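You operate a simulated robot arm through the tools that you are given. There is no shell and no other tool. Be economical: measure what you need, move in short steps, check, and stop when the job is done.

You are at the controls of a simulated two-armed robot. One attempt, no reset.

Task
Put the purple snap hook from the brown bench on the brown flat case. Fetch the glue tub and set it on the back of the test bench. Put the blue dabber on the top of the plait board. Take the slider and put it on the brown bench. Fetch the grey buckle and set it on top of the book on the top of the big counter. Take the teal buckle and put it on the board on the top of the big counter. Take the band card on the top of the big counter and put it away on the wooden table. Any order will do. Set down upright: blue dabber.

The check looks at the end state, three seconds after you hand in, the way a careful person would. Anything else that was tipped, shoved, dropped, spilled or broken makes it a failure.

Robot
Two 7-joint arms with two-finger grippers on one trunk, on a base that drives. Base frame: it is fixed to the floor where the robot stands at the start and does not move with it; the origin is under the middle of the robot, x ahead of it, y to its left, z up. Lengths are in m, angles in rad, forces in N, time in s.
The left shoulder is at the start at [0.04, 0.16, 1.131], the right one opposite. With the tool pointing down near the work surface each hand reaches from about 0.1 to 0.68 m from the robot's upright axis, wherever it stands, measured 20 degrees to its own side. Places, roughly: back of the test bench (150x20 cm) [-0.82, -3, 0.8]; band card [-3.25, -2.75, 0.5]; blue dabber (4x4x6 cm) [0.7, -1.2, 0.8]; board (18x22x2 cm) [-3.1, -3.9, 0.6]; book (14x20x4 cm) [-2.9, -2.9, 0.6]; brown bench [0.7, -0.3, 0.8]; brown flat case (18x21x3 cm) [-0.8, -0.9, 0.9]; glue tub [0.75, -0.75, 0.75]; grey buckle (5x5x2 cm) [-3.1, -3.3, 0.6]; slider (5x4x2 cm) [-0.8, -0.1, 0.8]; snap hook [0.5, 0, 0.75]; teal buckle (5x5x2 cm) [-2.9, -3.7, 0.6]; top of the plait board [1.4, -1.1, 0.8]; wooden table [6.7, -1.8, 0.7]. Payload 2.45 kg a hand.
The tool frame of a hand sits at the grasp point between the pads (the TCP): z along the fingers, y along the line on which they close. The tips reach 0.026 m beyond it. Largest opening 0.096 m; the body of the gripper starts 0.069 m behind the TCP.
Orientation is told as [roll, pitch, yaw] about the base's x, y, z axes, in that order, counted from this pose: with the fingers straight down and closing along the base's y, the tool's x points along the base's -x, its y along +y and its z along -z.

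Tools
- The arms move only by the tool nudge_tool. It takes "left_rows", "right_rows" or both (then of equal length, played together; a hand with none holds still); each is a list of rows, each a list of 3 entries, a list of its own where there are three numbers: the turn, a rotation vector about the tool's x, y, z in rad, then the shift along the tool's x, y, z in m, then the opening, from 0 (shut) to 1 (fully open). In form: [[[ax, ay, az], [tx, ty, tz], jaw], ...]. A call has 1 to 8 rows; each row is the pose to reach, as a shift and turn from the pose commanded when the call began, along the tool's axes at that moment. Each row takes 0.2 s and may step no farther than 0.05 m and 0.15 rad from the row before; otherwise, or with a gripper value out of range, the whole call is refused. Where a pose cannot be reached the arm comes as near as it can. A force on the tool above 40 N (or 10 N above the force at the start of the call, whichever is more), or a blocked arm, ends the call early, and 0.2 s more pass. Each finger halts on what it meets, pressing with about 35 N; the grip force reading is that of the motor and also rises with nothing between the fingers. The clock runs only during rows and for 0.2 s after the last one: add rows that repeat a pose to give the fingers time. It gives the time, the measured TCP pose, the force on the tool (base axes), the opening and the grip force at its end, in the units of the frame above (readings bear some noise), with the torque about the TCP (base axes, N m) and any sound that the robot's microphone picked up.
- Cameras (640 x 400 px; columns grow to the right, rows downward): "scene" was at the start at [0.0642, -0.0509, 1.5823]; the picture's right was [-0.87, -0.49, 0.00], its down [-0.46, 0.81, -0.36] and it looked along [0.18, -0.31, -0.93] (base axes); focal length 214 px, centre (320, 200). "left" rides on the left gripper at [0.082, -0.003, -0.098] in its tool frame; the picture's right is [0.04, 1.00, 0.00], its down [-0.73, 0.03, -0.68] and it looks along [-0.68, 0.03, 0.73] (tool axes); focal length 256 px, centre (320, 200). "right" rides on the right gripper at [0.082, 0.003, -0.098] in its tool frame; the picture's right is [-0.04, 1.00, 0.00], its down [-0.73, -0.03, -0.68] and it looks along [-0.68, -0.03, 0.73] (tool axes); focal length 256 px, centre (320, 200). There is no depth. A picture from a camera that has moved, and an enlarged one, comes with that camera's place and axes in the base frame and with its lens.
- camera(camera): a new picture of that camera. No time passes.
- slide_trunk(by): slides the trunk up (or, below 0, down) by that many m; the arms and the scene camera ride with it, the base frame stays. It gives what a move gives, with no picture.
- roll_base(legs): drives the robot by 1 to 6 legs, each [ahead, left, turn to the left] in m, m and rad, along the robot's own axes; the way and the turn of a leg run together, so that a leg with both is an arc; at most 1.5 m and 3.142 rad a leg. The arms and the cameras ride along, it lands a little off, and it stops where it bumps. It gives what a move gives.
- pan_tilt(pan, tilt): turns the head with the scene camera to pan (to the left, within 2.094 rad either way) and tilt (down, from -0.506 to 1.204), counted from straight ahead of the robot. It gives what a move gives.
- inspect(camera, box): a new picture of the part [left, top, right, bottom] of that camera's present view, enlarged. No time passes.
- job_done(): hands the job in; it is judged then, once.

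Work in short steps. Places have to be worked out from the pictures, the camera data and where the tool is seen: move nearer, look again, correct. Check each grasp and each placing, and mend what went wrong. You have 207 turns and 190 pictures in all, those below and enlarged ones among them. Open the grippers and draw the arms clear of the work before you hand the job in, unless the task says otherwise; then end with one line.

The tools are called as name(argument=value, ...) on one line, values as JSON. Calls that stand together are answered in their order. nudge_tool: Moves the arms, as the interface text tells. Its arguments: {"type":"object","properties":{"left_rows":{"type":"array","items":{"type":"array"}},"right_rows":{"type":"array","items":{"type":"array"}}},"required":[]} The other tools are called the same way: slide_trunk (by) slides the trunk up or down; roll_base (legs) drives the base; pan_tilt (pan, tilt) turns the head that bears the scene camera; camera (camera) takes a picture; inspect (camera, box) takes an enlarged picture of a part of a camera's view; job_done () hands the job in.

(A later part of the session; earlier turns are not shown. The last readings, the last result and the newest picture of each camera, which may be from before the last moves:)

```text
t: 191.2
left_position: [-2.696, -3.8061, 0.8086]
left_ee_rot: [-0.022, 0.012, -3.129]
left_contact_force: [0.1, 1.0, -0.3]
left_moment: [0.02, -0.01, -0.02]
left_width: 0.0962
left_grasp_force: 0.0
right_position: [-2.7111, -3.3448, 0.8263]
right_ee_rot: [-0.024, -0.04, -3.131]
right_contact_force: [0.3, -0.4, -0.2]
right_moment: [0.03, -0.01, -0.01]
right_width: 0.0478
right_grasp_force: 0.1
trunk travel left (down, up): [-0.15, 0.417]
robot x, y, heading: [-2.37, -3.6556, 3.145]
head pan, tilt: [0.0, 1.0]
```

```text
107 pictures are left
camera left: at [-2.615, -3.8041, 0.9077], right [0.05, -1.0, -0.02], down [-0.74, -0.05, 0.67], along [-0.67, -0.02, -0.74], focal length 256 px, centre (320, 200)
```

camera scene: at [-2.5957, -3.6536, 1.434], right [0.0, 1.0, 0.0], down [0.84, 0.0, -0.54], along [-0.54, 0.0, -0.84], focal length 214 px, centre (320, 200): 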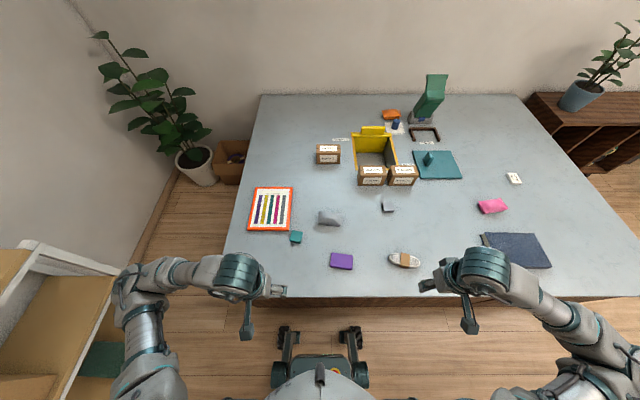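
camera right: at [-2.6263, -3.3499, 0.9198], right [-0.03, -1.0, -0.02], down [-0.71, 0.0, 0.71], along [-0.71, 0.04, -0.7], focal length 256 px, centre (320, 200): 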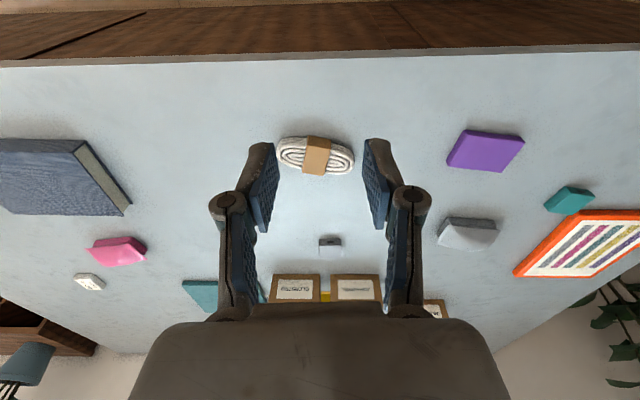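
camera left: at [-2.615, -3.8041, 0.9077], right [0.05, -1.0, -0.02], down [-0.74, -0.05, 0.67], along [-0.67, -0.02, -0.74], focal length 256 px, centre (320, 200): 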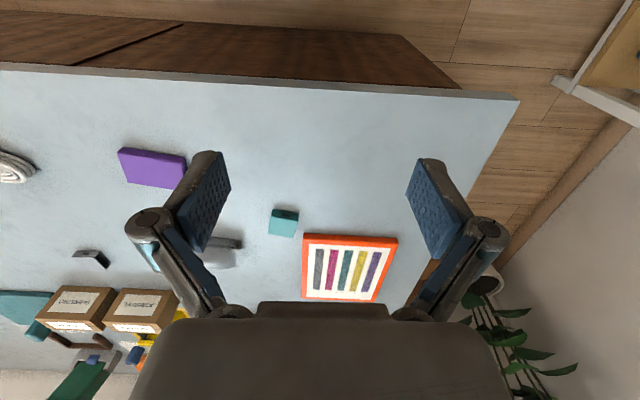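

The left hand's pitch changed during the slide, so the left arm may be touching the shelf at lower left. I zoom in there.

inspect(camera="scene", box=[0, 220, 260, 400])

pan_tilt(pan=0.9, tilt=1.0)

camera(camera="scene")

```text
2.22 times, centred on (130, 310) of scene
camera zoom: at [-2.5957, -3.6536, 1.434], right [0.0, 1.0, 0.0], down [0.84, 0.0, -0.54], along [-0.54, 0.0, -0.84], focal length 477 px, centre (742, -44)
```

zoom: 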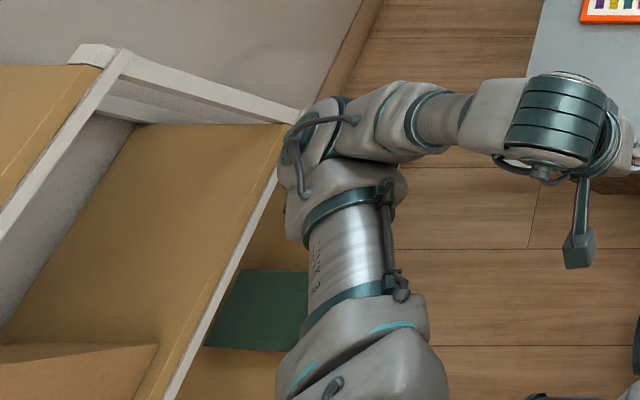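

```text
t: 192.4
left_position: [-2.6955, -3.8071, 0.8088]
left_ee_rot: [-0.024, 0.015, -3.132]
left_contact_force: [0.3, -1.2, 0.2]
left_moment: [-0.04, -0.01, -0.01]
left_width: 0.0958
left_grasp_force: 0.1
right_position: [-2.7108, -3.3452, 0.8246]
right_ee_rot: [-0.024, -0.04, -3.13]
right_contact_force: [0.2, -0.1, 0.8]
right_moment: [-0.02, 0.02, -0.01]
right_width: 0.0479
right_grasp_force: 0.1
trunk travel left (down, up): [-0.15, 0.417]
robot x, y, heading: [-2.374, -3.6554, 3.139]
head pan, tilt: [0.901, 1.0]
```

```text
105 pictures are left
camera scene: at [-2.5694, -3.7082, 1.4342], right [-0.78, 0.62, 0.0], down [0.53, 0.66, -0.54], along [-0.33, -0.42, -0.84], focal length 214 px, centre (320, 200)
```

scene: 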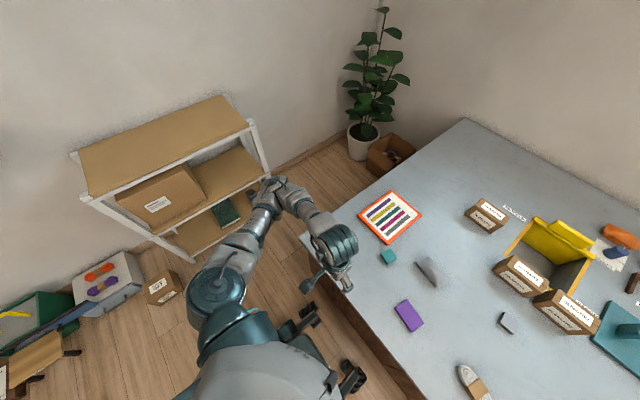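

The elbow is actually ~0.4 m from the shelf. I test the left arm with a small raise to see if the pitch recovers.

nudge_tool(left_rows=[[[0, 0, 0], [0, 0, -0.01], 1], [[0, 0, 0], [0, 0, -0.03], 1], [[0, 0, 0], [0, 0, -0.03], 1]])

```text
t: 193.2
left_position: [-2.6949, -3.8072, 0.8382]
left_ee_rot: [-0.022, 0.013, -3.131]
left_contact_force: [-0.2, -0.3, -0.1]
left_moment: [0.0, -0.03, -0.02]
left_width: 0.0962
left_grasp_force: 0.1
right_position: [-2.71, -3.3454, 0.826]
right_ee_rot: [-0.024, -0.04, -3.131]
right_contact_force: [0.1, 1.1, 0.7]
right_moment: [-0.03, -0.01, 0.01]
right_width: 0.048
right_grasp_force: 0.0
trunk travel left (down, up): [-0.15, 0.417]
robot x, y, heading: [-2.373, -3.6527, 3.14]
head pan, tilt: [0.901, 1.0]
```

The arm responds normally (just a re-baselined pitch). Teal buckle sits at ≈(-2.935, -3.753). I move the left hand above it slowly.

nudge_tool(left_rows=[[[0, 0, 0], [-0.025, -0.006, 0.005], 1], [[0, 0, 0], [-0.055, -0.013, 0.015], 0.9], [[0, 0, 0], [-0.09, -0.021, 0.03], 0.8], [[0, 0, 0], [-0.125, -0.029, 0.045], 0.8], [[0, 0, 0], [-0.16, -0.038, 0.06], 0.8], [[0, 0, 0], [-0.195, -0.046, 0.08], 0.8], [[0, 0, 0], [-0.225, -0.053, 0.09], 0.8], [[0, 0, 0], [-0.24, -0.057, 0.1], 0.8]])

nudge_tool(left_rows=[[[0, 0, 0], [0, 0, 0], 0.8], [[0, 0, 0], [0, 0, 0], 0.8], [[0, 0, 0], [0, 0, 0], 0.8]])

camera(camera="left")

```text
t: 195.0
left_position: [-2.9364, -3.7498, 0.7358]
left_ee_rot: [-0.019, 0.015, -3.13]
left_contact_force: [-0.4, -0.1, 0.0]
left_moment: [-0.01, -0.02, -0.01]
left_width: 0.0768
left_grasp_force: 0.0
right_position: [-2.7122, -3.3444, 0.8262]
right_ee_rot: [-0.026, -0.042, -3.132]
right_contact_force: [0.1, -0.5, 0.2]
right_moment: [-0.02, 0.0, -0.02]
right_width: 0.0481
right_grasp_force: 0.1
trunk travel left (down, up): [-0.15, 0.417]
robot x, y, heading: [-2.3675, -3.654, 3.14]
head pan, tilt: [0.901, 1.0]
```

```text
t: 195.8
left_position: [-2.9363, -3.7491, 0.7356]
left_ee_rot: [-0.022, 0.013, -3.131]
left_contact_force: [0.1, -0.4, -1.5]
left_moment: [-0.02, 0.01, 0.0]
left_width: 0.0766
left_grasp_force: 0.1
right_position: [-2.7113, -3.3439, 0.8243]
right_ee_rot: [-0.025, -0.04, -3.131]
right_contact_force: [0.3, 0.3, 0.3]
right_moment: [-0.01, -0.01, 0.03]
right_width: 0.0479
right_grasp_force: 0.1
trunk travel left (down, up): [-0.15, 0.417]
robot x, y, heading: [-2.3698, -3.6558, 3.14]
head pan, tilt: [0.901, 1.0]
```

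```text
104 pictures are left
camera left: at [-2.8549, -3.7475, 0.8352], right [0.05, -1.0, -0.02], down [-0.74, -0.05, 0.67], along [-0.67, -0.02, -0.74], focal length 256 px, centre (320, 200)
```

left: 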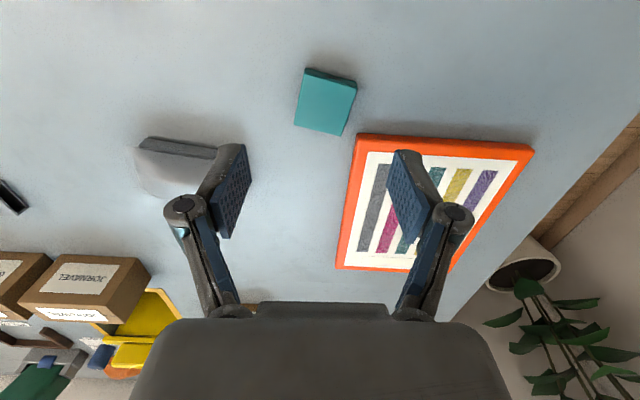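

Teal buckle centre ≈(-2.942, -3.752), rotated ≈0.28 rad. I turn the hand to match and descend to ~0.66.

nudge_tool(left_rows=[[[0, 0, 0.14], [-0.003, 0.002, 0.02], 0.8], [[0, 0, 0.28], [-0.006, 0.004, 0.04], 0.8], [[0, 0, 0.28], [-0.006, 0.004, 0.06], 0.8], [[0, 0, 0.28], [-0.006, 0.004, 0.075], 0.8], [[0, 0, 0.28], [-0.006, 0.004, 0.075], 0.8]])

camera(camera="left")

```text
t: 197.0
left_position: [-2.9398, -3.7527, 0.6615]
left_ee_rot: [-0.027, 0.007, 2.872]
left_contact_force: [-0.5, 0.3, 0.1]
left_moment: [-0.01, 0.01, 0.03]
left_width: 0.0765
left_grasp_force: 0.0
right_position: [-2.7103, -3.3452, 0.8257]
right_ee_rot: [-0.024, -0.04, -3.132]
right_contact_force: [1.2, -0.7, -0.3]
right_moment: [0.04, 0.01, -0.04]
right_width: 0.0482
right_grasp_force: 0.1
trunk travel left (down, up): [-0.15, 0.417]
robot x, y, heading: [-2.3735, -3.6573, 3.136]
head pan, tilt: [0.901, 1.0]
```

```text
103 pictures are left
camera left: at [-2.8615, -3.773, 0.7596], right [-0.23, -0.97, -0.03], down [-0.72, 0.15, 0.67], along [-0.65, 0.17, -0.74], focal length 256 px, centre (320, 200)
```

left: 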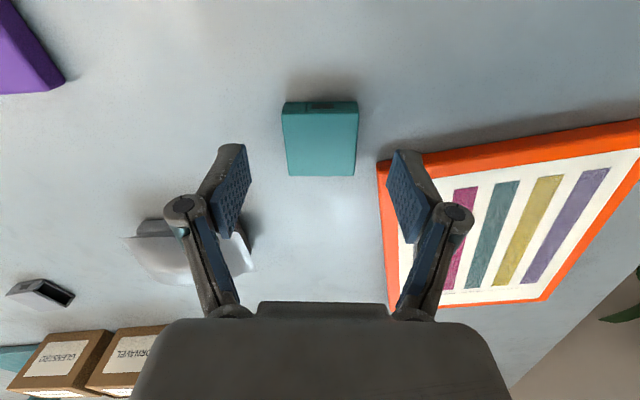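

Aligned; the board corner is close to the right finger, so I narrow the opening and grip 6 mm nearer to me. Descending to ~0.635.

nudge_tool(left_rows=[[[0, 0, 0], [0.006, -0.002, 0.0], 0.66], [[0, 0, 0], [0.006, -0.002, 0.012], 0.66], [[0, 0, 0], [0.006, -0.002, 0.026], 0.66], [[0, 0, 0], [0.006, -0.002, 0.026], 0.66]])

camera(camera="left")

```text
t: 198.0
left_position: [-2.9338, -3.7508, 0.634]
left_ee_rot: [-0.023, 0.006, 2.872]
left_contact_force: [-0.4, 1.1, -1.1]
left_moment: [0.03, -0.02, 0.0]
left_width: 0.0632
left_grasp_force: 0.1
right_position: [-2.7116, -3.3451, 0.8253]
right_ee_rot: [-0.026, -0.04, -3.131]
right_contact_force: [0.2, 0.2, -0.4]
right_moment: [-0.03, 0.02, 0.01]
right_width: 0.048
right_grasp_force: 0.1
trunk travel left (down, up): [-0.15, 0.417]
robot x, y, heading: [-2.3691, -3.656, 3.138]
head pan, tilt: [0.901, 1.0]
```

```text
102 pictures are left
camera left: at [-2.8549, -3.772, 0.7338], right [-0.23, -0.97, -0.02], down [-0.72, 0.15, 0.67], along [-0.65, 0.17, -0.74], focal length 256 px, centre (320, 200)
```

left: 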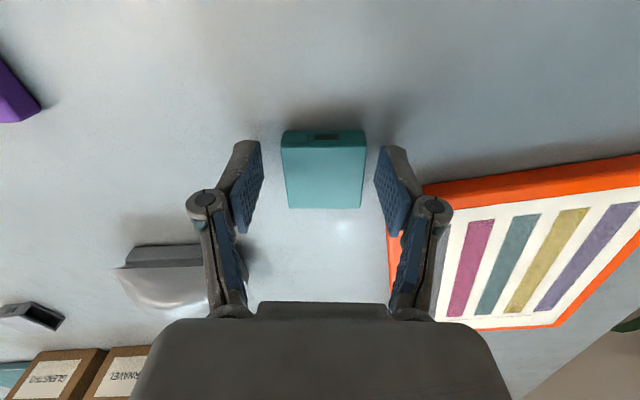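

Tips still near the buckle's top; I lower 10 mm and close.

nudge_tool(left_rows=[[[0, 0, 0], [0, 0, 0.005], 0.66], [[0, 0, 0], [0, 0, 0.01], 0.66], [[0, 0, 0], [0, 0, 0.01], 0.4], [[0, 0, 0], [0, 0, 0.01], 0.1], [[0, 0, 0], [0, 0, 0.01], 0.1]])

camera(camera="left")

```text
t: 199.2
left_position: [-2.9349, -3.7513, 0.6256]
left_ee_rot: [-0.026, 0.006, 2.872]
left_contact_force: [-0.8, 0.2, 4.8]
left_moment: [0.03, 0.06, -0.03]
left_width: 0.0447
left_grasp_force: 35.0
right_position: [-2.7107, -3.3443, 0.8256]
right_ee_rot: [-0.024, -0.042, -3.132]
right_contact_force: [0.0, -0.3, 0.7]
right_moment: [0.01, -0.04, -0.02]
right_width: 0.0478
right_grasp_force: 0.0
trunk travel left (down, up): [-0.15, 0.417]
robot x, y, heading: [-2.3712, -3.6524, 3.143]
head pan, tilt: [0.901, 1.0]
```

```text
101 pictures are left
camera left: at [-2.8547, -3.7718, 0.7243], right [-0.23, -0.97, -0.03], down [-0.72, 0.15, 0.67], along [-0.65, 0.17, -0.74], focal length 256 px, centre (320, 200)
```

left: 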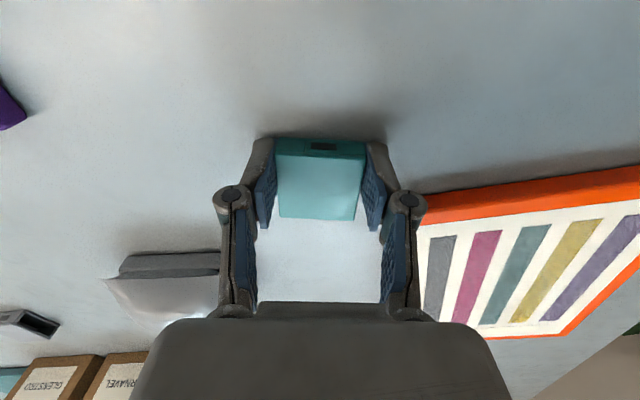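

Gripped at 45 mm. I lift it and carry it over the board.

nudge_tool(left_rows=[[[0, 0, 0], [0, 0, -0.03], 0.1], [[0, 0, 0], [0, 0, -0.065], 0.1], [[0, 0, 0], [-0.01, 0.02, -0.09], 0.1], [[0, 0, 0], [-0.022, 0.045, -0.09], 0.1], [[0, 0, 0], [-0.035, 0.072, -0.09], 0.1], [[0, 0, 0], [-0.048, 0.098, -0.09], 0.1], [[0, 0, 0], [-0.06, 0.124, -0.09], 0.1], [[0, 0, 0], [-0.068, 0.143, -0.09], 0.1]])

nudge_tool(left_rows=[[[0, 0, 0], [0, 0, 0], 0.1], [[0, 0, 0], [0, 0, 0], 0.1], [[0, 0, 0], [0, 0, 0], 0.1]])

camera(camera="left")

camera(camera="scene")

```text
t: 201.0
left_position: [-3.0389, -3.8737, 0.7105]
left_ee_rot: [-0.027, 0.006, 2.874]
left_contact_force: [-0.3, 0.2, 0.1]
left_moment: [0.0, -0.01, -0.02]
left_width: 0.0446
left_grasp_force: 34.4
right_position: [-2.712, -3.3443, 0.8264]
right_ee_rot: [-0.024, -0.039, -3.131]
right_contact_force: [0.2, -0.1, -0.7]
right_moment: [0.0, 0.03, 0.0]
right_width: 0.048
right_grasp_force: 0.0
trunk travel left (down, up): [-0.15, 0.417]
robot x, y, heading: [-2.3659, -3.6539, 3.14]
head pan, tilt: [0.901, 1.0]
```

```text
t: 201.8
left_position: [-3.0378, -3.8734, 0.71]
left_ee_rot: [-0.027, 0.007, 2.872]
left_contact_force: [0.0, 0.4, -0.6]
left_moment: [0.01, 0.02, 0.02]
left_width: 0.0448
left_grasp_force: 35.1
right_position: [-2.7111, -3.3454, 0.8251]
right_ee_rot: [-0.024, -0.04, -3.13]
right_contact_force: [-0.5, 0.2, -0.1]
right_moment: [0.0, 0.0, 0.03]
right_width: 0.0481
right_grasp_force: 0.0
trunk travel left (down, up): [-0.15, 0.417]
robot x, y, heading: [-2.3728, -3.6561, 3.142]
head pan, tilt: [0.901, 1.0]
```

```text
100 pictures are left
camera left: at [-2.9597, -3.894, 0.809], right [-0.23, -0.97, -0.03], down [-0.72, 0.15, 0.67], along [-0.65, 0.17, -0.74], focal length 256 px, centre (320, 200)
```

left: 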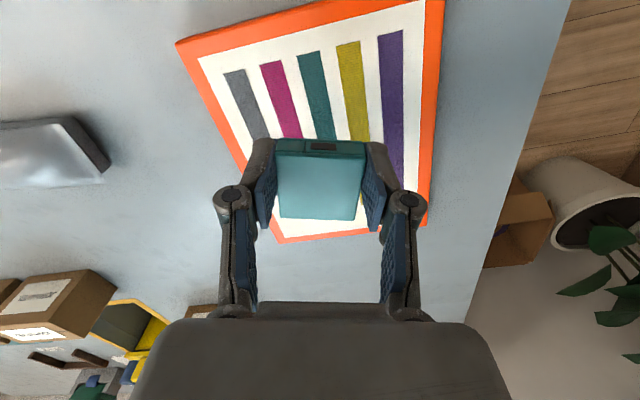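

```text
99 pictures are left
camera scene: at [-2.5708, -3.7083, 1.434], right [-0.78, 0.62, 0.0], down [0.53, 0.66, -0.54], along [-0.33, -0.42, -0.84], focal length 214 px, centre (320, 200)
```

scene: 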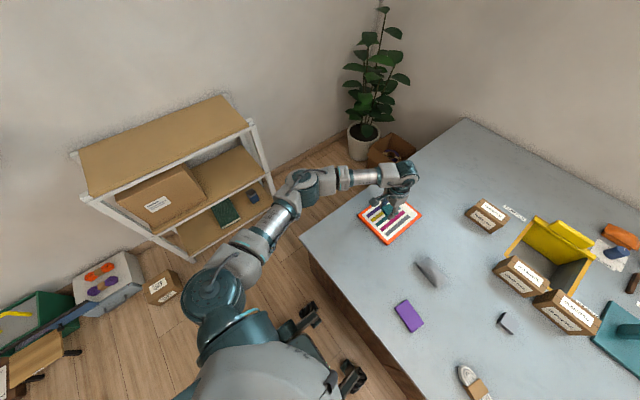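

Over the board (x -2.97…-3.19, y -3.79…-3.96). I lower and feel for contact.

nudge_tool(left_rows=[[[0, 0, 0], [-0.004, 0, 0.02], 0.1], [[0, 0, 0], [-0.008, 0, 0.04], 0.1], [[0, 0, 0], [-0.01, 0, 0.055], 0.1], [[0, 0, 0], [-0.01, 0, 0.055], 0.1]])

nudge_tool(left_rows=[[[0, 0, 0], [0, 0, 0.004], 0.1], [[0, 0, 0], [0, 0, 0.008], 0.1], [[0, 0, 0], [0, 0, 0.01], 0.1]])

```text
t: 202.8
left_position: [-3.0465, -3.8692, 0.6554]
left_ee_rot: [-0.024, 0.008, 2.873]
left_contact_force: [-0.7, 0.1, -0.7]
left_moment: [0.02, 0.02, 0.0]
left_width: 0.0448
left_grasp_force: 35.1
right_position: [-2.7101, -3.3446, 0.8252]
right_ee_rot: [-0.024, -0.042, -3.13]
right_contact_force: [-0.4, -0.2, 0.7]
right_moment: [-0.03, 0.01, -0.01]
right_width: 0.0478
right_grasp_force: 0.0
trunk travel left (down, up): [-0.15, 0.417]
robot x, y, heading: [-2.3705, -3.6562, 3.139]
head pan, tilt: [0.901, 1.0]
```

```text
t: 203.6
left_position: [-3.048, -3.869, 0.6461]
left_ee_rot: [-0.027, 0.009, 2.874]
left_contact_force: [-0.1, -0.2, -0.4]
left_moment: [0.02, -0.01, 0.01]
left_width: 0.0446
left_grasp_force: 35.0
right_position: [-2.7117, -3.3456, 0.8267]
right_ee_rot: [-0.023, -0.041, -3.132]
right_contact_force: [-0.1, 0.0, -0.6]
right_moment: [0.0, 0.02, 0.02]
right_width: 0.0481
right_grasp_force: 0.1
trunk travel left (down, up): [-0.15, 0.417]
robot x, y, heading: [-2.3728, -3.6554, 3.137]
head pan, tilt: [0.901, 1.0]
```

nudge_tool(left_rows=[[[0, 0, 0], [0, 0, 0.003], 0.1], [[0, 0, 0], [0, 0, 0.006], 0.1]])

camera(camera="left")

```text
t: 204.2
left_position: [-3.0476, -3.8677, 0.642]
left_ee_rot: [-0.025, 0.004, 2.874]
left_contact_force: [0.3, -1.4, 6.6]
left_moment: [-0.16, 0.01, 0.02]
left_width: 0.0447
left_grasp_force: 34.8
right_position: [-2.7112, -3.3449, 0.8257]
right_ee_rot: [-0.023, -0.042, -3.13]
right_contact_force: [0.5, 0.4, 0.2]
right_moment: [0.0, 0.02, -0.01]
right_width: 0.048
right_grasp_force: 0.0
trunk travel left (down, up): [-0.15, 0.417]
robot x, y, heading: [-2.371, -3.6554, 3.142]
head pan, tilt: [0.901, 1.0]
```

```text
98 pictures are left
camera left: at [-2.9684, -3.8895, 0.7404], right [-0.23, -0.97, -0.02], down [-0.72, 0.15, 0.67], along [-0.65, 0.17, -0.74], focal length 256 px, centre (320, 200)
```

left: 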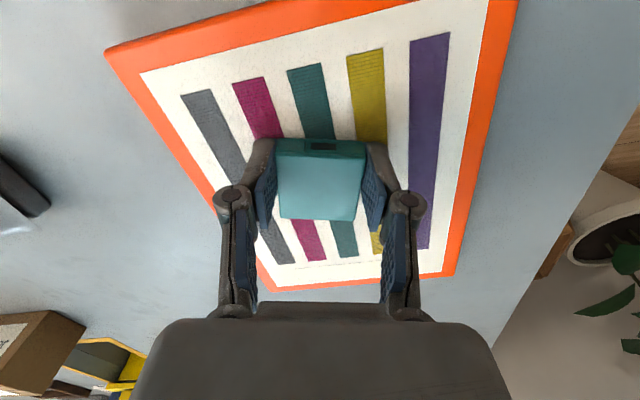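

Contact made in the middle of the board. I open, rise and retract.

nudge_tool(left_rows=[[[0, 0, 0], [0, 0, 0], 0.4], [[0, 0, 0], [0, 0, 0], 0.7], [[0, 0, 0], [0, 0, 0], 0.7], [[0, 0, 0], [0, 0, -0.03], 0.7], [[0, 0, 0], [0, 0, -0.07], 0.7], [[0, 0, 0], [0, 0, -0.11], 0.7], [[0, 0, 0], [0.03, 0, -0.14], 0.7], [[0, 0, 0], [0.06, 0, -0.16], 0.7]])

camera(camera="left")

```text
t: 206.0
left_position: [-2.9906, -3.8892, 0.8019]
left_ee_rot: [-0.026, 0.007, 2.872]
left_contact_force: [1.2, 0.0, -0.4]
left_moment: [0.06, 0.0, 0.01]
left_width: 0.067
left_grasp_force: 0.0
right_position: [-2.7089, -3.3449, 0.8259]
right_ee_rot: [-0.026, -0.042, -3.131]
right_contact_force: [0.2, -0.2, -0.2]
right_moment: [-0.03, 0.02, 0.0]
right_width: 0.048
right_grasp_force: 0.1
trunk travel left (down, up): [-0.15, 0.417]
robot x, y, heading: [-2.3716, -3.6565, 3.142]
head pan, tilt: [0.901, 1.0]
```

```text
97 pictures are left
camera left: at [-2.9122, -3.9093, 0.9003], right [-0.23, -0.97, -0.03], down [-0.72, 0.15, 0.67], along [-0.65, 0.17, -0.74], focal length 256 px, centre (320, 200)
```

left: 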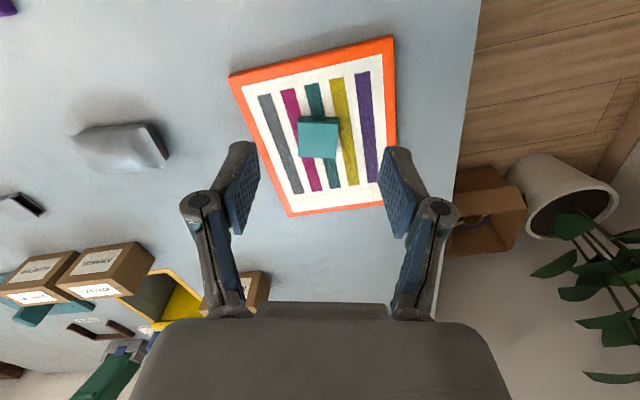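

Teal buckle is on the board. I retract the left arm, then shift the base right 0.15 and a little closer for the grey buckle.

nudge_tool(left_rows=[[[0, 0, 0], [0.04, -0.01, -0.02], 0.7], [[0, 0, 0], [0.08, -0.02, -0.04], 0.7], [[0, 0, 0], [0.12, -0.03, -0.06], 0.7], [[0, 0, 0], [0.16, -0.04, -0.07], 0.7], [[0, 0, -0.1], [0.2, -0.05, -0.08], 0.7], [[0, 0, -0.2], [0.24, -0.06, -0.08], 0.7], [[0, 0, -0.28], [0.27, -0.06, -0.08], 0.7]])

roll_base(legs=[[0, -0.15, 0], [0.04, 0, 0]])

pan_tilt(pan=0.0, tilt=1.1)

camera(camera="scene")

camera(camera="right")

```text
t: 207.6
left_position: [-2.7152, -3.9058, 0.8841]
left_ee_rot: [-0.022, 0.014, -3.129]
left_contact_force: [0.3, 1.2, 0.2]
left_moment: [-0.02, 0.01, 0.0]
left_width: 0.0671
left_grasp_force: 0.1
right_position: [-2.7103, -3.3461, 0.8258]
right_ee_rot: [-0.027, -0.042, -3.132]
right_contact_force: [-0.9, 0.4, -0.5]
right_moment: [-0.02, -0.01, -0.01]
right_width: 0.048
right_grasp_force: 0.1
trunk travel left (down, up): [-0.15, 0.417]
robot x, y, heading: [-2.3739, -3.6583, 3.133]
head pan, tilt: [0.901, 1.0]
```

```text
t: 209.4
left_position: [-2.7562, -3.7546, 0.8826]
left_ee_rot: [-0.022, 0.016, -3.129]
left_contact_force: [0.3, -0.6, -0.4]
left_moment: [0.0, -0.04, 0.01]
left_width: 0.0672
left_grasp_force: 0.0
right_position: [-2.7509, -3.1943, 0.8241]
right_ee_rot: [-0.029, -0.038, -3.129]
right_contact_force: [-0.8, -0.9, 0.6]
right_moment: [-0.02, -0.06, -0.02]
right_width: 0.048
right_grasp_force: 0.0
trunk travel left (down, up): [-0.15, 0.417]
robot x, y, heading: [-2.4114, -3.5052, 3.144]
head pan, tilt: [0.901, 1.0]
```

```text
t: 210.7
left_position: [-2.7526, -3.7642, 0.8823]
left_ee_rot: [-0.032, 0.013, -3.13]
left_contact_force: [0.2, -0.6, 0.9]
left_moment: [-0.01, -0.02, 0.05]
left_width: 0.0672
left_grasp_force: 0.1
right_position: [-2.7476, -3.2036, 0.8313]
right_ee_rot: [-0.04, -0.046, -3.13]
right_contact_force: [-0.3, 0.5, -0.5]
right_moment: [0.0, -0.03, 0.01]
right_width: 0.0478
right_grasp_force: 0.0
trunk travel left (down, up): [-0.15, 0.417]
robot x, y, heading: [-2.4116, -3.5006, 3.141]
head pan, tilt: [0.0, 1.1]
```

```text
96 pictures are left
camera scene: at [-2.6285, -3.515, 1.4274], right [0.0, 1.0, 0.01], down [0.89, 0.0, -0.45], along [-0.45, 0.01, -0.89], focal length 214 px, centre (320, 200)
```

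scene: 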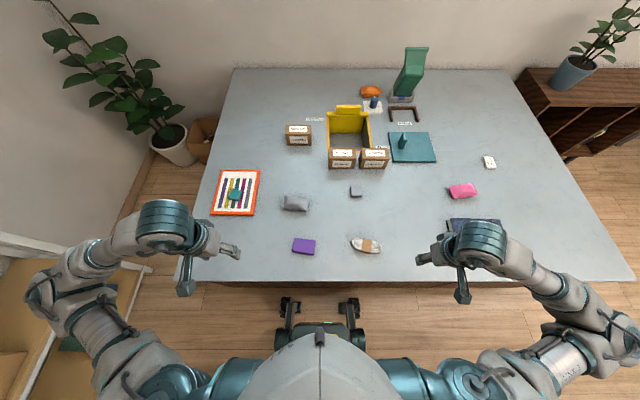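

```text
95 pictures are left
camera right: at [-2.6634, -3.2092, 0.9243], right [-0.03, -1.0, -0.04], down [-0.7, -0.01, 0.71], along [-0.71, 0.05, -0.7], focal length 256 px, centre (320, 200)
```

right: 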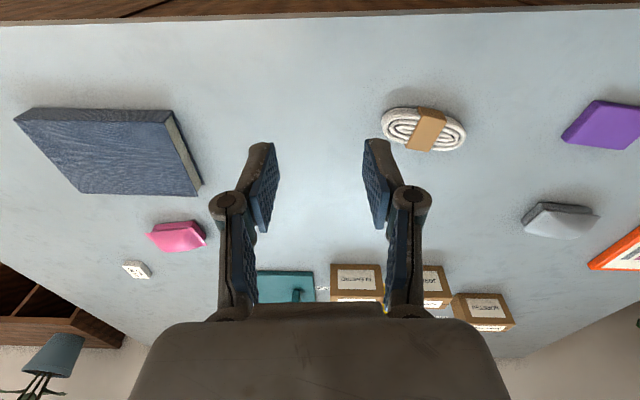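

I move the right hand toward the grey buckle to look closer.

nudge_tool(right_rows=[[[0, 0, 0], [-0.025, 0.015, 0.005], 0.9], [[0, 0, 0], [-0.055, 0.033, 0.012], 0.9], [[0, 0, 0], [-0.09, 0.052, 0.02], 0.9], [[0, 0, 0], [-0.125, 0.072, 0.03], 0.9], [[0, 0, 0], [-0.16, 0.092, 0.04], 0.9], [[0, 0, 0], [-0.195, 0.112, 0.05], 0.9], [[0, 0, 0], [-0.23, 0.13, 0.06], 0.9], [[0, 0, 0], [-0.25, 0.142, 0.07], 0.9]])

nudge_tool(right_rows=[[[0, 0, 0], [0, 0, 0], 0.9], [[0, 0, 0], [0, 0, 0], 0.9], [[0, 0, 0], [0, 0, 0], 0.9], [[0, 0, 0], [0, 0, 0], 0.9], [[0, 0, 0], [0, 0, 0], 0.9], [[0, 0, 0], [0, 0, 0], 0.9]])

camera(camera="right")

```text
t: 212.4
left_position: [-2.7532, -3.7542, 0.8843]
left_ee_rot: [-0.024, 0.012, -3.132]
left_contact_force: [-0.3, 0.7, -0.3]
left_moment: [-0.04, -0.03, 0.02]
left_width: 0.0671
left_grasp_force: 0.0
right_position: [-3.0003, -3.3362, 0.7638]
right_ee_rot: [-0.031, -0.044, -3.131]
right_contact_force: [0.3, -0.2, 0.8]
right_moment: [-0.05, 0.01, 0.0]
right_width: 0.0862
right_grasp_force: 0.1
trunk travel left (down, up): [-0.15, 0.417]
robot x, y, heading: [-2.4101, -3.5029, 3.138]
head pan, tilt: [0.0, 1.1]
```

```text
t: 213.8
left_position: [-2.7533, -3.7651, 0.8813]
left_ee_rot: [-0.035, 0.013, -3.129]
left_contact_force: [0.1, 0.3, 0.7]
left_moment: [-0.02, 0.0, 0.0]
left_width: 0.0674
left_grasp_force: 0.1
right_position: [-2.9995, -3.3481, 0.7653]
right_ee_rot: [-0.038, -0.045, -3.127]
right_contact_force: [0.4, 0.3, -0.4]
right_moment: [0.01, 0.0, -0.01]
right_width: 0.0864
right_grasp_force: 0.1
trunk travel left (down, up): [-0.15, 0.417]
robot x, y, heading: [-2.4101, -3.5046, 3.139]
head pan, tilt: [0.0, 1.1]
```

```text
94 pictures are left
camera right: at [-2.9146, -3.3536, 0.8596], right [-0.03, -1.0, -0.04], down [-0.7, -0.01, 0.71], along [-0.71, 0.05, -0.7], focal length 256 px, centre (320, 200)
```

right: 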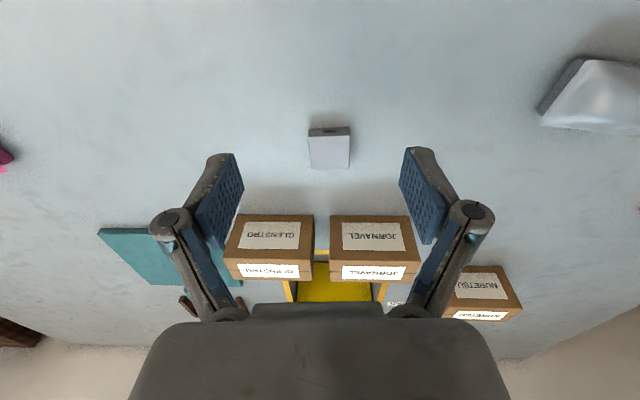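

Grey buckle top centre ≈(-3.083, -3.350). It is near the reach limit, so I tilt the fingers forward 0.2 rad while moving over it and descending to ~0.66.

nudge_tool(right_rows=[[[0, -0.1, 0], [-0.02, 0.002, 0.02], 0.8], [[0, -0.2, 0], [-0.04, 0.003, 0.04], 0.8], [[0, -0.2, 0], [-0.055, 0.005, 0.06], 0.8], [[0, -0.2, 0], [-0.065, 0.006, 0.08], 0.8], [[0, -0.2, 0], [-0.069, 0.006, 0.1], 0.8], [[0, -0.2, 0], [-0.069, 0.006, 0.103], 0.8], [[0, -0.2, 0], [-0.069, 0.006, 0.103], 0.8]])

camera(camera="right")

inspect(camera="scene", box=[260, 90, 460, 250])

```text
t: 215.4
left_position: [-2.7531, -3.7641, 0.8822]
left_ee_rot: [-0.032, 0.01, -3.13]
left_contact_force: [0.2, 0.4, 0.0]
left_moment: [-0.02, 0.0, 0.03]
left_width: 0.067
left_grasp_force: 0.1
right_position: [-3.0718, -3.3487, 0.6666]
right_ee_rot: [-0.038, -0.244, -3.121]
right_contact_force: [0.6, 0.3, -0.2]
right_moment: [0.01, 0.01, -0.01]
right_width: 0.0769
right_grasp_force: 0.0
trunk travel left (down, up): [-0.15, 0.417]
robot x, y, heading: [-2.4128, -3.5025, 3.143]
head pan, tilt: [0.0, 1.1]
```

```text
93 pictures are left
camera right: at [-2.9705, -3.3528, 0.7411], right [-0.03, -1.0, -0.03], down [-0.55, -0.01, 0.84], along [-0.84, 0.04, -0.55], focal length 256 px, centre (320, 200)
```

right: 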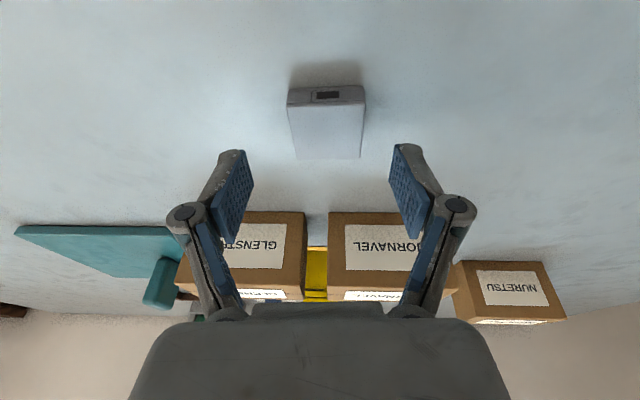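

```text
2.50 times, centred on (360, 170) of scene
camera zoom: at [-2.6303, -3.5064, 1.4272], right [0.0, 1.0, 0.0], down [0.89, 0.0, -0.45], along [-0.45, 0.0, -0.89], focal length 536 px, centre (220, 275)
```

zoom: 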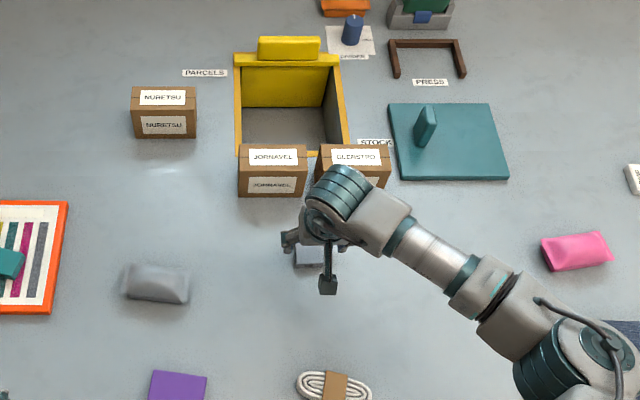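

Reached. I descend along the vertical to z≈0.628 and close.

nudge_tool(right_rows=[[[0, 0, 0], [0.002, 0.001, 0.012], 0.75], [[0, 0, 0], [0.004, 0.002, 0.025], 0.75], [[0, 0, 0], [0.006, 0.002, 0.036], 0.75], [[0, 0, 0], [0.006, 0.002, 0.036], 0.5], [[0, 0, 0], [0.006, 0.002, 0.036], 0.2], [[0, 0, 0], [0.006, 0.002, 0.036], 0.1], [[0, 0, 0], [0.006, 0.002, 0.036], 0.1]])

camera(camera="right")

```text
t: 217.1
left_position: [-2.7532, -3.7623, 0.882]
left_ee_rot: [-0.032, 0.012, -3.127]
left_contact_force: [0.3, 0.5, 0.0]
left_moment: [0.0, 0.0, 0.01]
left_width: 0.0675
left_grasp_force: 0.0
right_position: [-3.0754, -3.3479, 0.6301]
right_ee_rot: [-0.037, -0.244, -3.123]
right_contact_force: [0.1, -0.1, 0.7]
right_moment: [0.01, -0.03, 0.02]
right_width: 0.0442
right_grasp_force: 34.7
trunk travel left (down, up): [-0.15, 0.417]
robot x, y, heading: [-2.4132, -3.5035, 3.143]
head pan, tilt: [0.0, 1.1]
```

```text
91 pictures are left
camera right: at [-2.9734, -3.3526, 0.7047], right [-0.03, -1.0, -0.03], down [-0.55, -0.01, 0.84], along [-0.84, 0.04, -0.55], focal length 256 px, centre (320, 200)
```

right: 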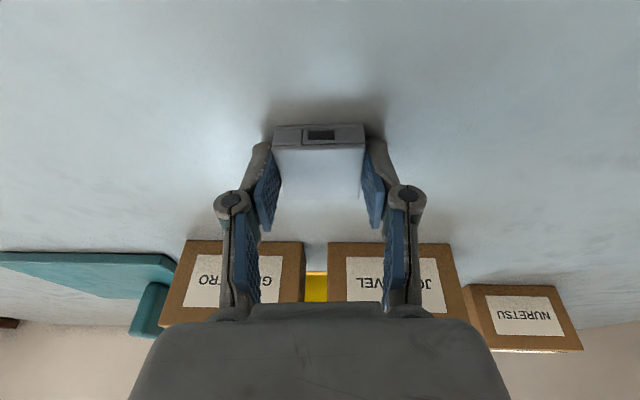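

Gripped at 44 mm. I lift vertically and draw it back a bit.

nudge_tool(right_rows=[[[0, 0, 0], [-0.007, -0.001, -0.029], 0.1], [[0, 0, 0], [-0.016, -0.002, -0.065], 0.1], [[0, 0, 0], [-0.025, -0.004, -0.1], 0.1], [[0, 0, 0], [-0.005, -0.005, -0.12], 0.1], [[0, 0, 0], [0.03, -0.006, -0.135], 0.1], [[0, 0, 0], [0.065, -0.006, -0.145], 0.1], [[0, 0, 0], [0.1, -0.006, -0.155], 0.1]])

roll_base(legs=[[0, -0.42, 0]])

camera(camera="right")

camera(camera="scene")

```text
t: 218.7
left_position: [-2.7523, -3.7621, 0.8832]
left_ee_rot: [-0.031, 0.012, -3.129]
left_contact_force: [0.3, -0.5, 1.0]
left_moment: [-0.01, -0.01, 0.0]
left_width: 0.0672
left_grasp_force: 0.0
right_position: [-2.9403, -3.3451, 0.7572]
right_ee_rot: [-0.038, -0.246, -3.121]
right_contact_force: [0.4, -0.3, -0.1]
right_moment: [-0.01, 0.03, -0.01]
right_width: 0.0442
right_grasp_force: 35.5
trunk travel left (down, up): [-0.15, 0.417]
robot x, y, heading: [-2.4084, -3.4998, 3.139]
head pan, tilt: [0.0, 1.1]
```

```text
t: 221.2
left_position: [-2.7524, -3.346, 0.8815]
left_ee_rot: [-0.037, 0.011, -3.13]
left_contact_force: [0.6, 0.4, -0.2]
left_moment: [0.03, 0.01, -0.01]
left_width: 0.0671
left_grasp_force: 0.2
right_position: [-2.9399, -2.9285, 0.7581]
right_ee_rot: [-0.043, -0.243, -3.121]
right_contact_force: [-1.0, -0.5, 0.6]
right_moment: [0.0, 0.03, 0.0]
right_width: 0.0442
right_grasp_force: 34.3
trunk travel left (down, up): [-0.15, 0.417]
robot x, y, heading: [-2.4112, -3.0849, 3.137]
head pan, tilt: [0.0, 1.1]
```

```text
90 pictures are left
camera right: at [-2.8383, -2.9339, 0.8327], right [-0.03, -1.0, -0.03], down [-0.55, -0.01, 0.84], along [-0.84, 0.04, -0.55], focal length 256 px, centre (320, 200)
```

right: 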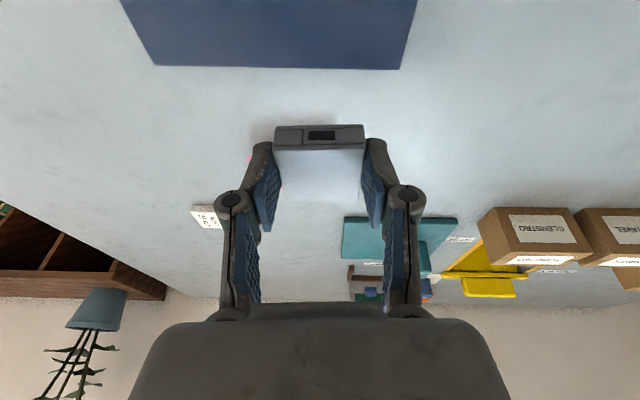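

```text
89 pictures are left
camera scene: at [-2.6286, -3.0911, 1.4273], right [0.0, 1.0, 0.01], down [0.89, 0.0, -0.45], along [-0.45, 0.01, -0.89], focal length 214 px, centre (320, 200)
```

scene: 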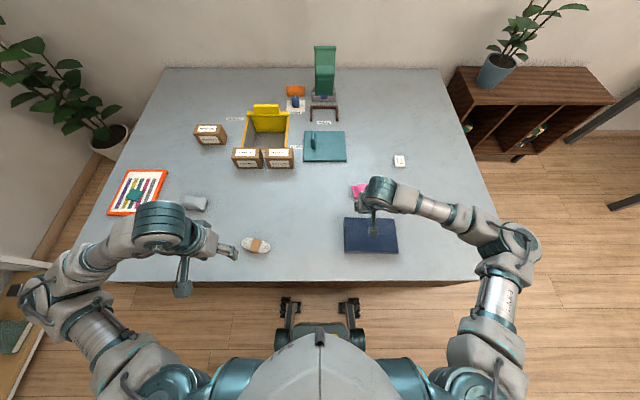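

The book spans x -2.81…-2.95, y -2.79…-2.99. I bring the buckle over its centre and down to z≈0.70.

nudge_tool(right_rows=[[[0, 0, 0], [0.02, -0.008, 0.0], 0.1], [[0, 0, 0], [0.045, -0.017, 0.0], 0.1], [[0, 0, 0], [0.07, -0.026, 0.01], 0.1], [[0, 0, 0], [0.08, -0.034, 0.025], 0.1], [[0, 0, 0], [0.08, -0.034, 0.04], 0.1], [[0, 0, 0], [0.08, -0.034, 0.04], 0.1], [[0, 0, 0], [0.08, -0.034, 0.04], 0.1]])

camera(camera="right")

inspect(camera="scene", box=[300, 160, 440, 270])

```text
t: 222.8
left_position: [-2.7497, -3.3426, 0.8848]
left_ee_rot: [-0.032, 0.008, -3.13]
left_contact_force: [-0.2, 1.0, -0.5]
left_moment: [0.0, -0.01, 0.01]
left_width: 0.0672
left_grasp_force: 0.1
right_position: [-2.8708, -2.8879, 0.7007]
right_ee_rot: [-0.039, -0.25, -3.123]
right_contact_force: [0.0, 0.0, 0.5]
right_moment: [0.0, 0.01, -0.04]
right_width: 0.0441
right_grasp_force: 34.5
trunk travel left (down, up): [-0.15, 0.417]
robot x, y, heading: [-2.4088, -3.0834, 3.142]
head pan, tilt: [0.0, 1.1]
```

```text
88 pictures are left
camera right: at [-2.7671, -2.8936, 0.7761], right [-0.03, -1.0, -0.03], down [-0.54, -0.01, 0.84], along [-0.84, 0.04, -0.54], focal length 256 px, centre (320, 200)
```

right: 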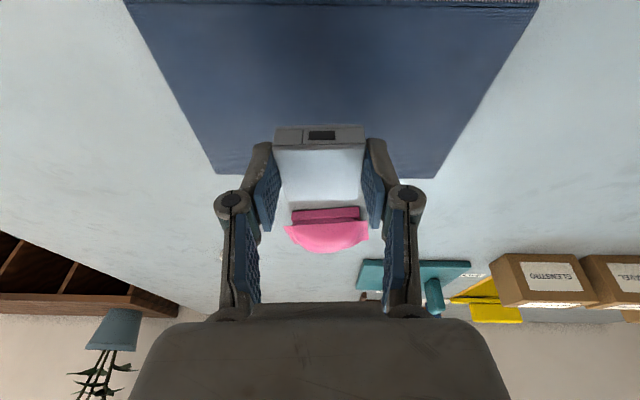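

```text
3.64 times, centred on (370, 215) of scene
camera zoom: at [-2.6283, -3.0845, 1.4273], right [0.0, 1.0, 0.0], down [0.89, 0.0, -0.45], along [-0.45, 0.0, -0.89], focal length 780 px, centre (138, 146)
```

zoom: 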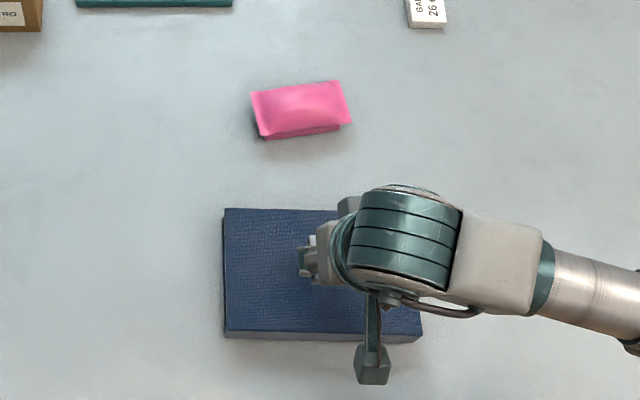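

Centred over the book. I lower vertically and feel for contact.

nudge_tool(right_rows=[[[0, 0, 0], [0.002, 0, 0.008], 0.1], [[0, 0, 0], [0.004, 0.001, 0.016], 0.1], [[0, 0, 0], [0.005, 0.001, 0.021], 0.1]])

nudge_tool(right_rows=[[[0, 0, 0], [0.001, 0, 0.004], 0.1], [[0, 0, 0], [0.002, 0, 0.007], 0.1]])

nudge_tool(right_rows=[[[0, 0, 0], [0.001, 0, 0.003], 0.1], [[0, 0, 0], [0.001, 0, 0.005], 0.1]])

```text
t: 223.6
left_position: [-2.7496, -3.3414, 0.8845]
left_ee_rot: [-0.032, 0.01, -3.131]
left_contact_force: [0.9, 0.4, -0.1]
left_moment: [0.01, 0.03, -0.01]
left_width: 0.0671
left_grasp_force: 0.1
right_position: [-2.8706, -2.8879, 0.68]
right_ee_rot: [-0.037, -0.249, -3.121]
right_contact_force: [0.4, 0.3, 0.3]
right_moment: [0.03, -0.01, -0.02]
right_width: 0.0443
right_grasp_force: 34.7
trunk travel left (down, up): [-0.15, 0.417]
robot x, y, heading: [-2.4101, -3.0856, 3.142]
head pan, tilt: [0.0, 1.1]
```

```text
t: 224.2
left_position: [-2.7496, -3.3416, 0.8857]
left_ee_rot: [-0.031, 0.008, -3.131]
left_contact_force: [0.5, -0.4, -0.4]
left_moment: [-0.01, 0.02, 0.03]
left_width: 0.0673
left_grasp_force: 0.0
right_position: [-2.8702, -2.8885, 0.6724]
right_ee_rot: [-0.038, -0.249, -3.123]
right_contact_force: [-1.2, 1.1, 0.2]
right_moment: [-0.02, 0.0, -0.01]
right_width: 0.0441
right_grasp_force: 34.9
trunk travel left (down, up): [-0.15, 0.417]
robot x, y, heading: [-2.4106, -3.0813, 3.138]
head pan, tilt: [0.0, 1.1]
```

```text
t: 224.8
left_position: [-2.7489, -3.3415, 0.8851]
left_ee_rot: [-0.031, 0.008, -3.131]
left_contact_force: [0.0, -0.5, 0.3]
left_moment: [0.02, 0.0, -0.04]
left_width: 0.067
left_grasp_force: 0.1
right_position: [-2.8713, -2.8885, 0.6669]
right_ee_rot: [-0.037, -0.251, -3.122]
right_contact_force: [0.6, 0.7, -0.8]
right_moment: [-0.04, 0.0, -0.04]
right_width: 0.044
right_grasp_force: 35.3
trunk travel left (down, up): [-0.15, 0.417]
robot x, y, heading: [-2.4117, -3.086, 3.141]
head pan, tilt: [0.0, 1.1]
```

nudge_tool(right_rows=[[[0, 0, 0], [0.001, 0, 0.003], 0.1], [[0, 0, 0], [0.001, 0, 0.005], 0.1]])

camera(camera="right")

```text
t: 225.4
left_position: [-2.7489, -3.343, 0.884]
left_ee_rot: [-0.031, 0.008, -3.131]
left_contact_force: [0.6, 0.7, -0.1]
left_moment: [0.0, 0.04, -0.01]
left_width: 0.0672
left_grasp_force: 0.1
right_position: [-2.8712, -2.8885, 0.6623]
right_ee_rot: [-0.036, -0.248, -3.122]
right_contact_force: [-0.3, 0.0, -0.2]
right_moment: [-0.03, 0.02, -0.02]
right_width: 0.0442
right_grasp_force: 34.7
trunk travel left (down, up): [-0.15, 0.417]
robot x, y, heading: [-2.4115, -3.0843, 3.143]
head pan, tilt: [0.0, 1.1]
```

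```text
86 pictures are left
camera right: at [-2.7686, -2.8927, 0.7373], right [-0.03, -1.0, -0.03], down [-0.54, -0.01, 0.84], along [-0.84, 0.04, -0.54], focal length 256 px, centre (320, 200)
```

right: 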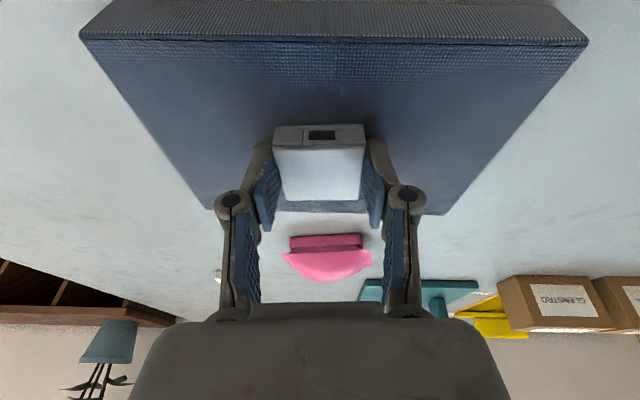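

No contact yet (0.662). I continue down in small steps.

nudge_tool(right_rows=[[[0, 0, 0], [0.001, 0, 0.003], 0.1], [[0, 0, 0], [0.002, 0, 0.006], 0.1]])

nudge_tool(right_rows=[[[0, 0, 0], [0.001, 0, 0.003], 0.1], [[0, 0, 0], [0.002, 0, 0.006], 0.1]])

```text
t: 226.0
left_position: [-2.7478, -3.3438, 0.8849]
left_ee_rot: [-0.031, 0.005, -3.131]
left_contact_force: [0.1, -0.3, -0.3]
left_moment: [0.02, -0.03, -0.04]
left_width: 0.0672
left_grasp_force: 0.1
right_position: [-2.8716, -2.8881, 0.6612]
right_ee_rot: [-0.037, -0.256, -3.124]
right_contact_force: [0.1, 3.0, 28.9]
right_moment: [-0.16, -0.23, -0.03]
right_width: 0.0446
right_grasp_force: 34.8
trunk travel left (down, up): [-0.15, 0.417]
robot x, y, heading: [-2.412, -3.0816, 3.137]
head pan, tilt: [0.0, 1.1]
```

```text
t: 226.4
left_position: [-2.747, -3.3423, 0.8845]
left_ee_rot: [-0.032, 0.004, -3.131]
left_contact_force: [0.1, 0.1, 0.4]
left_moment: [0.02, -0.01, 0.01]
left_width: 0.0672
left_grasp_force: 0.1
right_position: [-2.8706, -2.8882, 0.66]
right_ee_rot: [-0.033, -0.261, -3.122]
right_contact_force: [7.1, -0.7, 17.3]
right_moment: [-0.18, -0.38, 0.02]
right_width: 0.0446
right_grasp_force: 35.7
trunk travel left (down, up): [-0.15, 0.417]
robot x, y, heading: [-2.4108, -3.0833, 3.135]
head pan, tilt: [0.0, 1.1]
stopped in row 1 (right hand): the force on the tool passed its limit at 43 N (the readings are from after the stop); the commanded pose is now the measured one
```

Firm contact at 0.660. I ease up 2 mm, open and withdraw upward.

nudge_tool(right_rows=[[[0, 0, 0], [-0.001, 0, -0.002], 0.1], [[0, 0, 0], [-0.001, 0, -0.002], 0.4], [[0, 0, 0], [-0.001, 0, -0.002], 0.7], [[0, 0, 0], [-0.001, 0, -0.002], 0.7], [[0, 0, 0], [-0.008, 0, -0.03], 0.7], [[0, 0, 0], [-0.016, 0, -0.065], 0.7], [[0, 0, 0], [-0.02, 0, -0.1], 0.7], [[0, 0, 0], [-0.02, 0, -0.14], 0.7]])

camera(camera="right")

```text
t: 228.2
left_position: [-2.7473, -3.3421, 0.8867]
left_ee_rot: [-0.031, 0.004, -3.131]
left_contact_force: [0.2, 0.7, 0.0]
left_moment: [0.01, 0.01, 0.03]
left_width: 0.0672
left_grasp_force: 0.0
right_position: [-2.8532, -2.8927, 0.7991]
right_ee_rot: [-0.036, -0.258, -3.122]
right_contact_force: [0.4, 0.4, -0.2]
right_moment: [-0.03, 0.01, -0.01]
right_width: 0.0674
right_grasp_force: 0.0
trunk travel left (down, up): [-0.15, 0.417]
robot x, y, heading: [-2.4097, -3.0852, 3.136]
head pan, tilt: [0.0, 1.1]
```

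```text
85 pictures are left
camera right: at [-2.7498, -2.8966, 0.8725], right [-0.03, -1.0, -0.02], down [-0.54, -0.01, 0.84], along [-0.84, 0.04, -0.53], focal length 256 px, centre (320, 200)
```

right: 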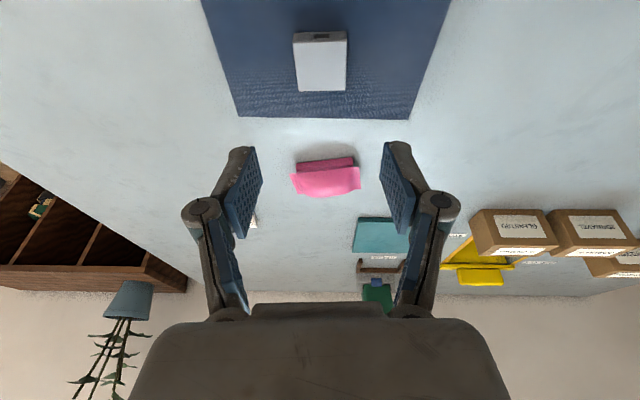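

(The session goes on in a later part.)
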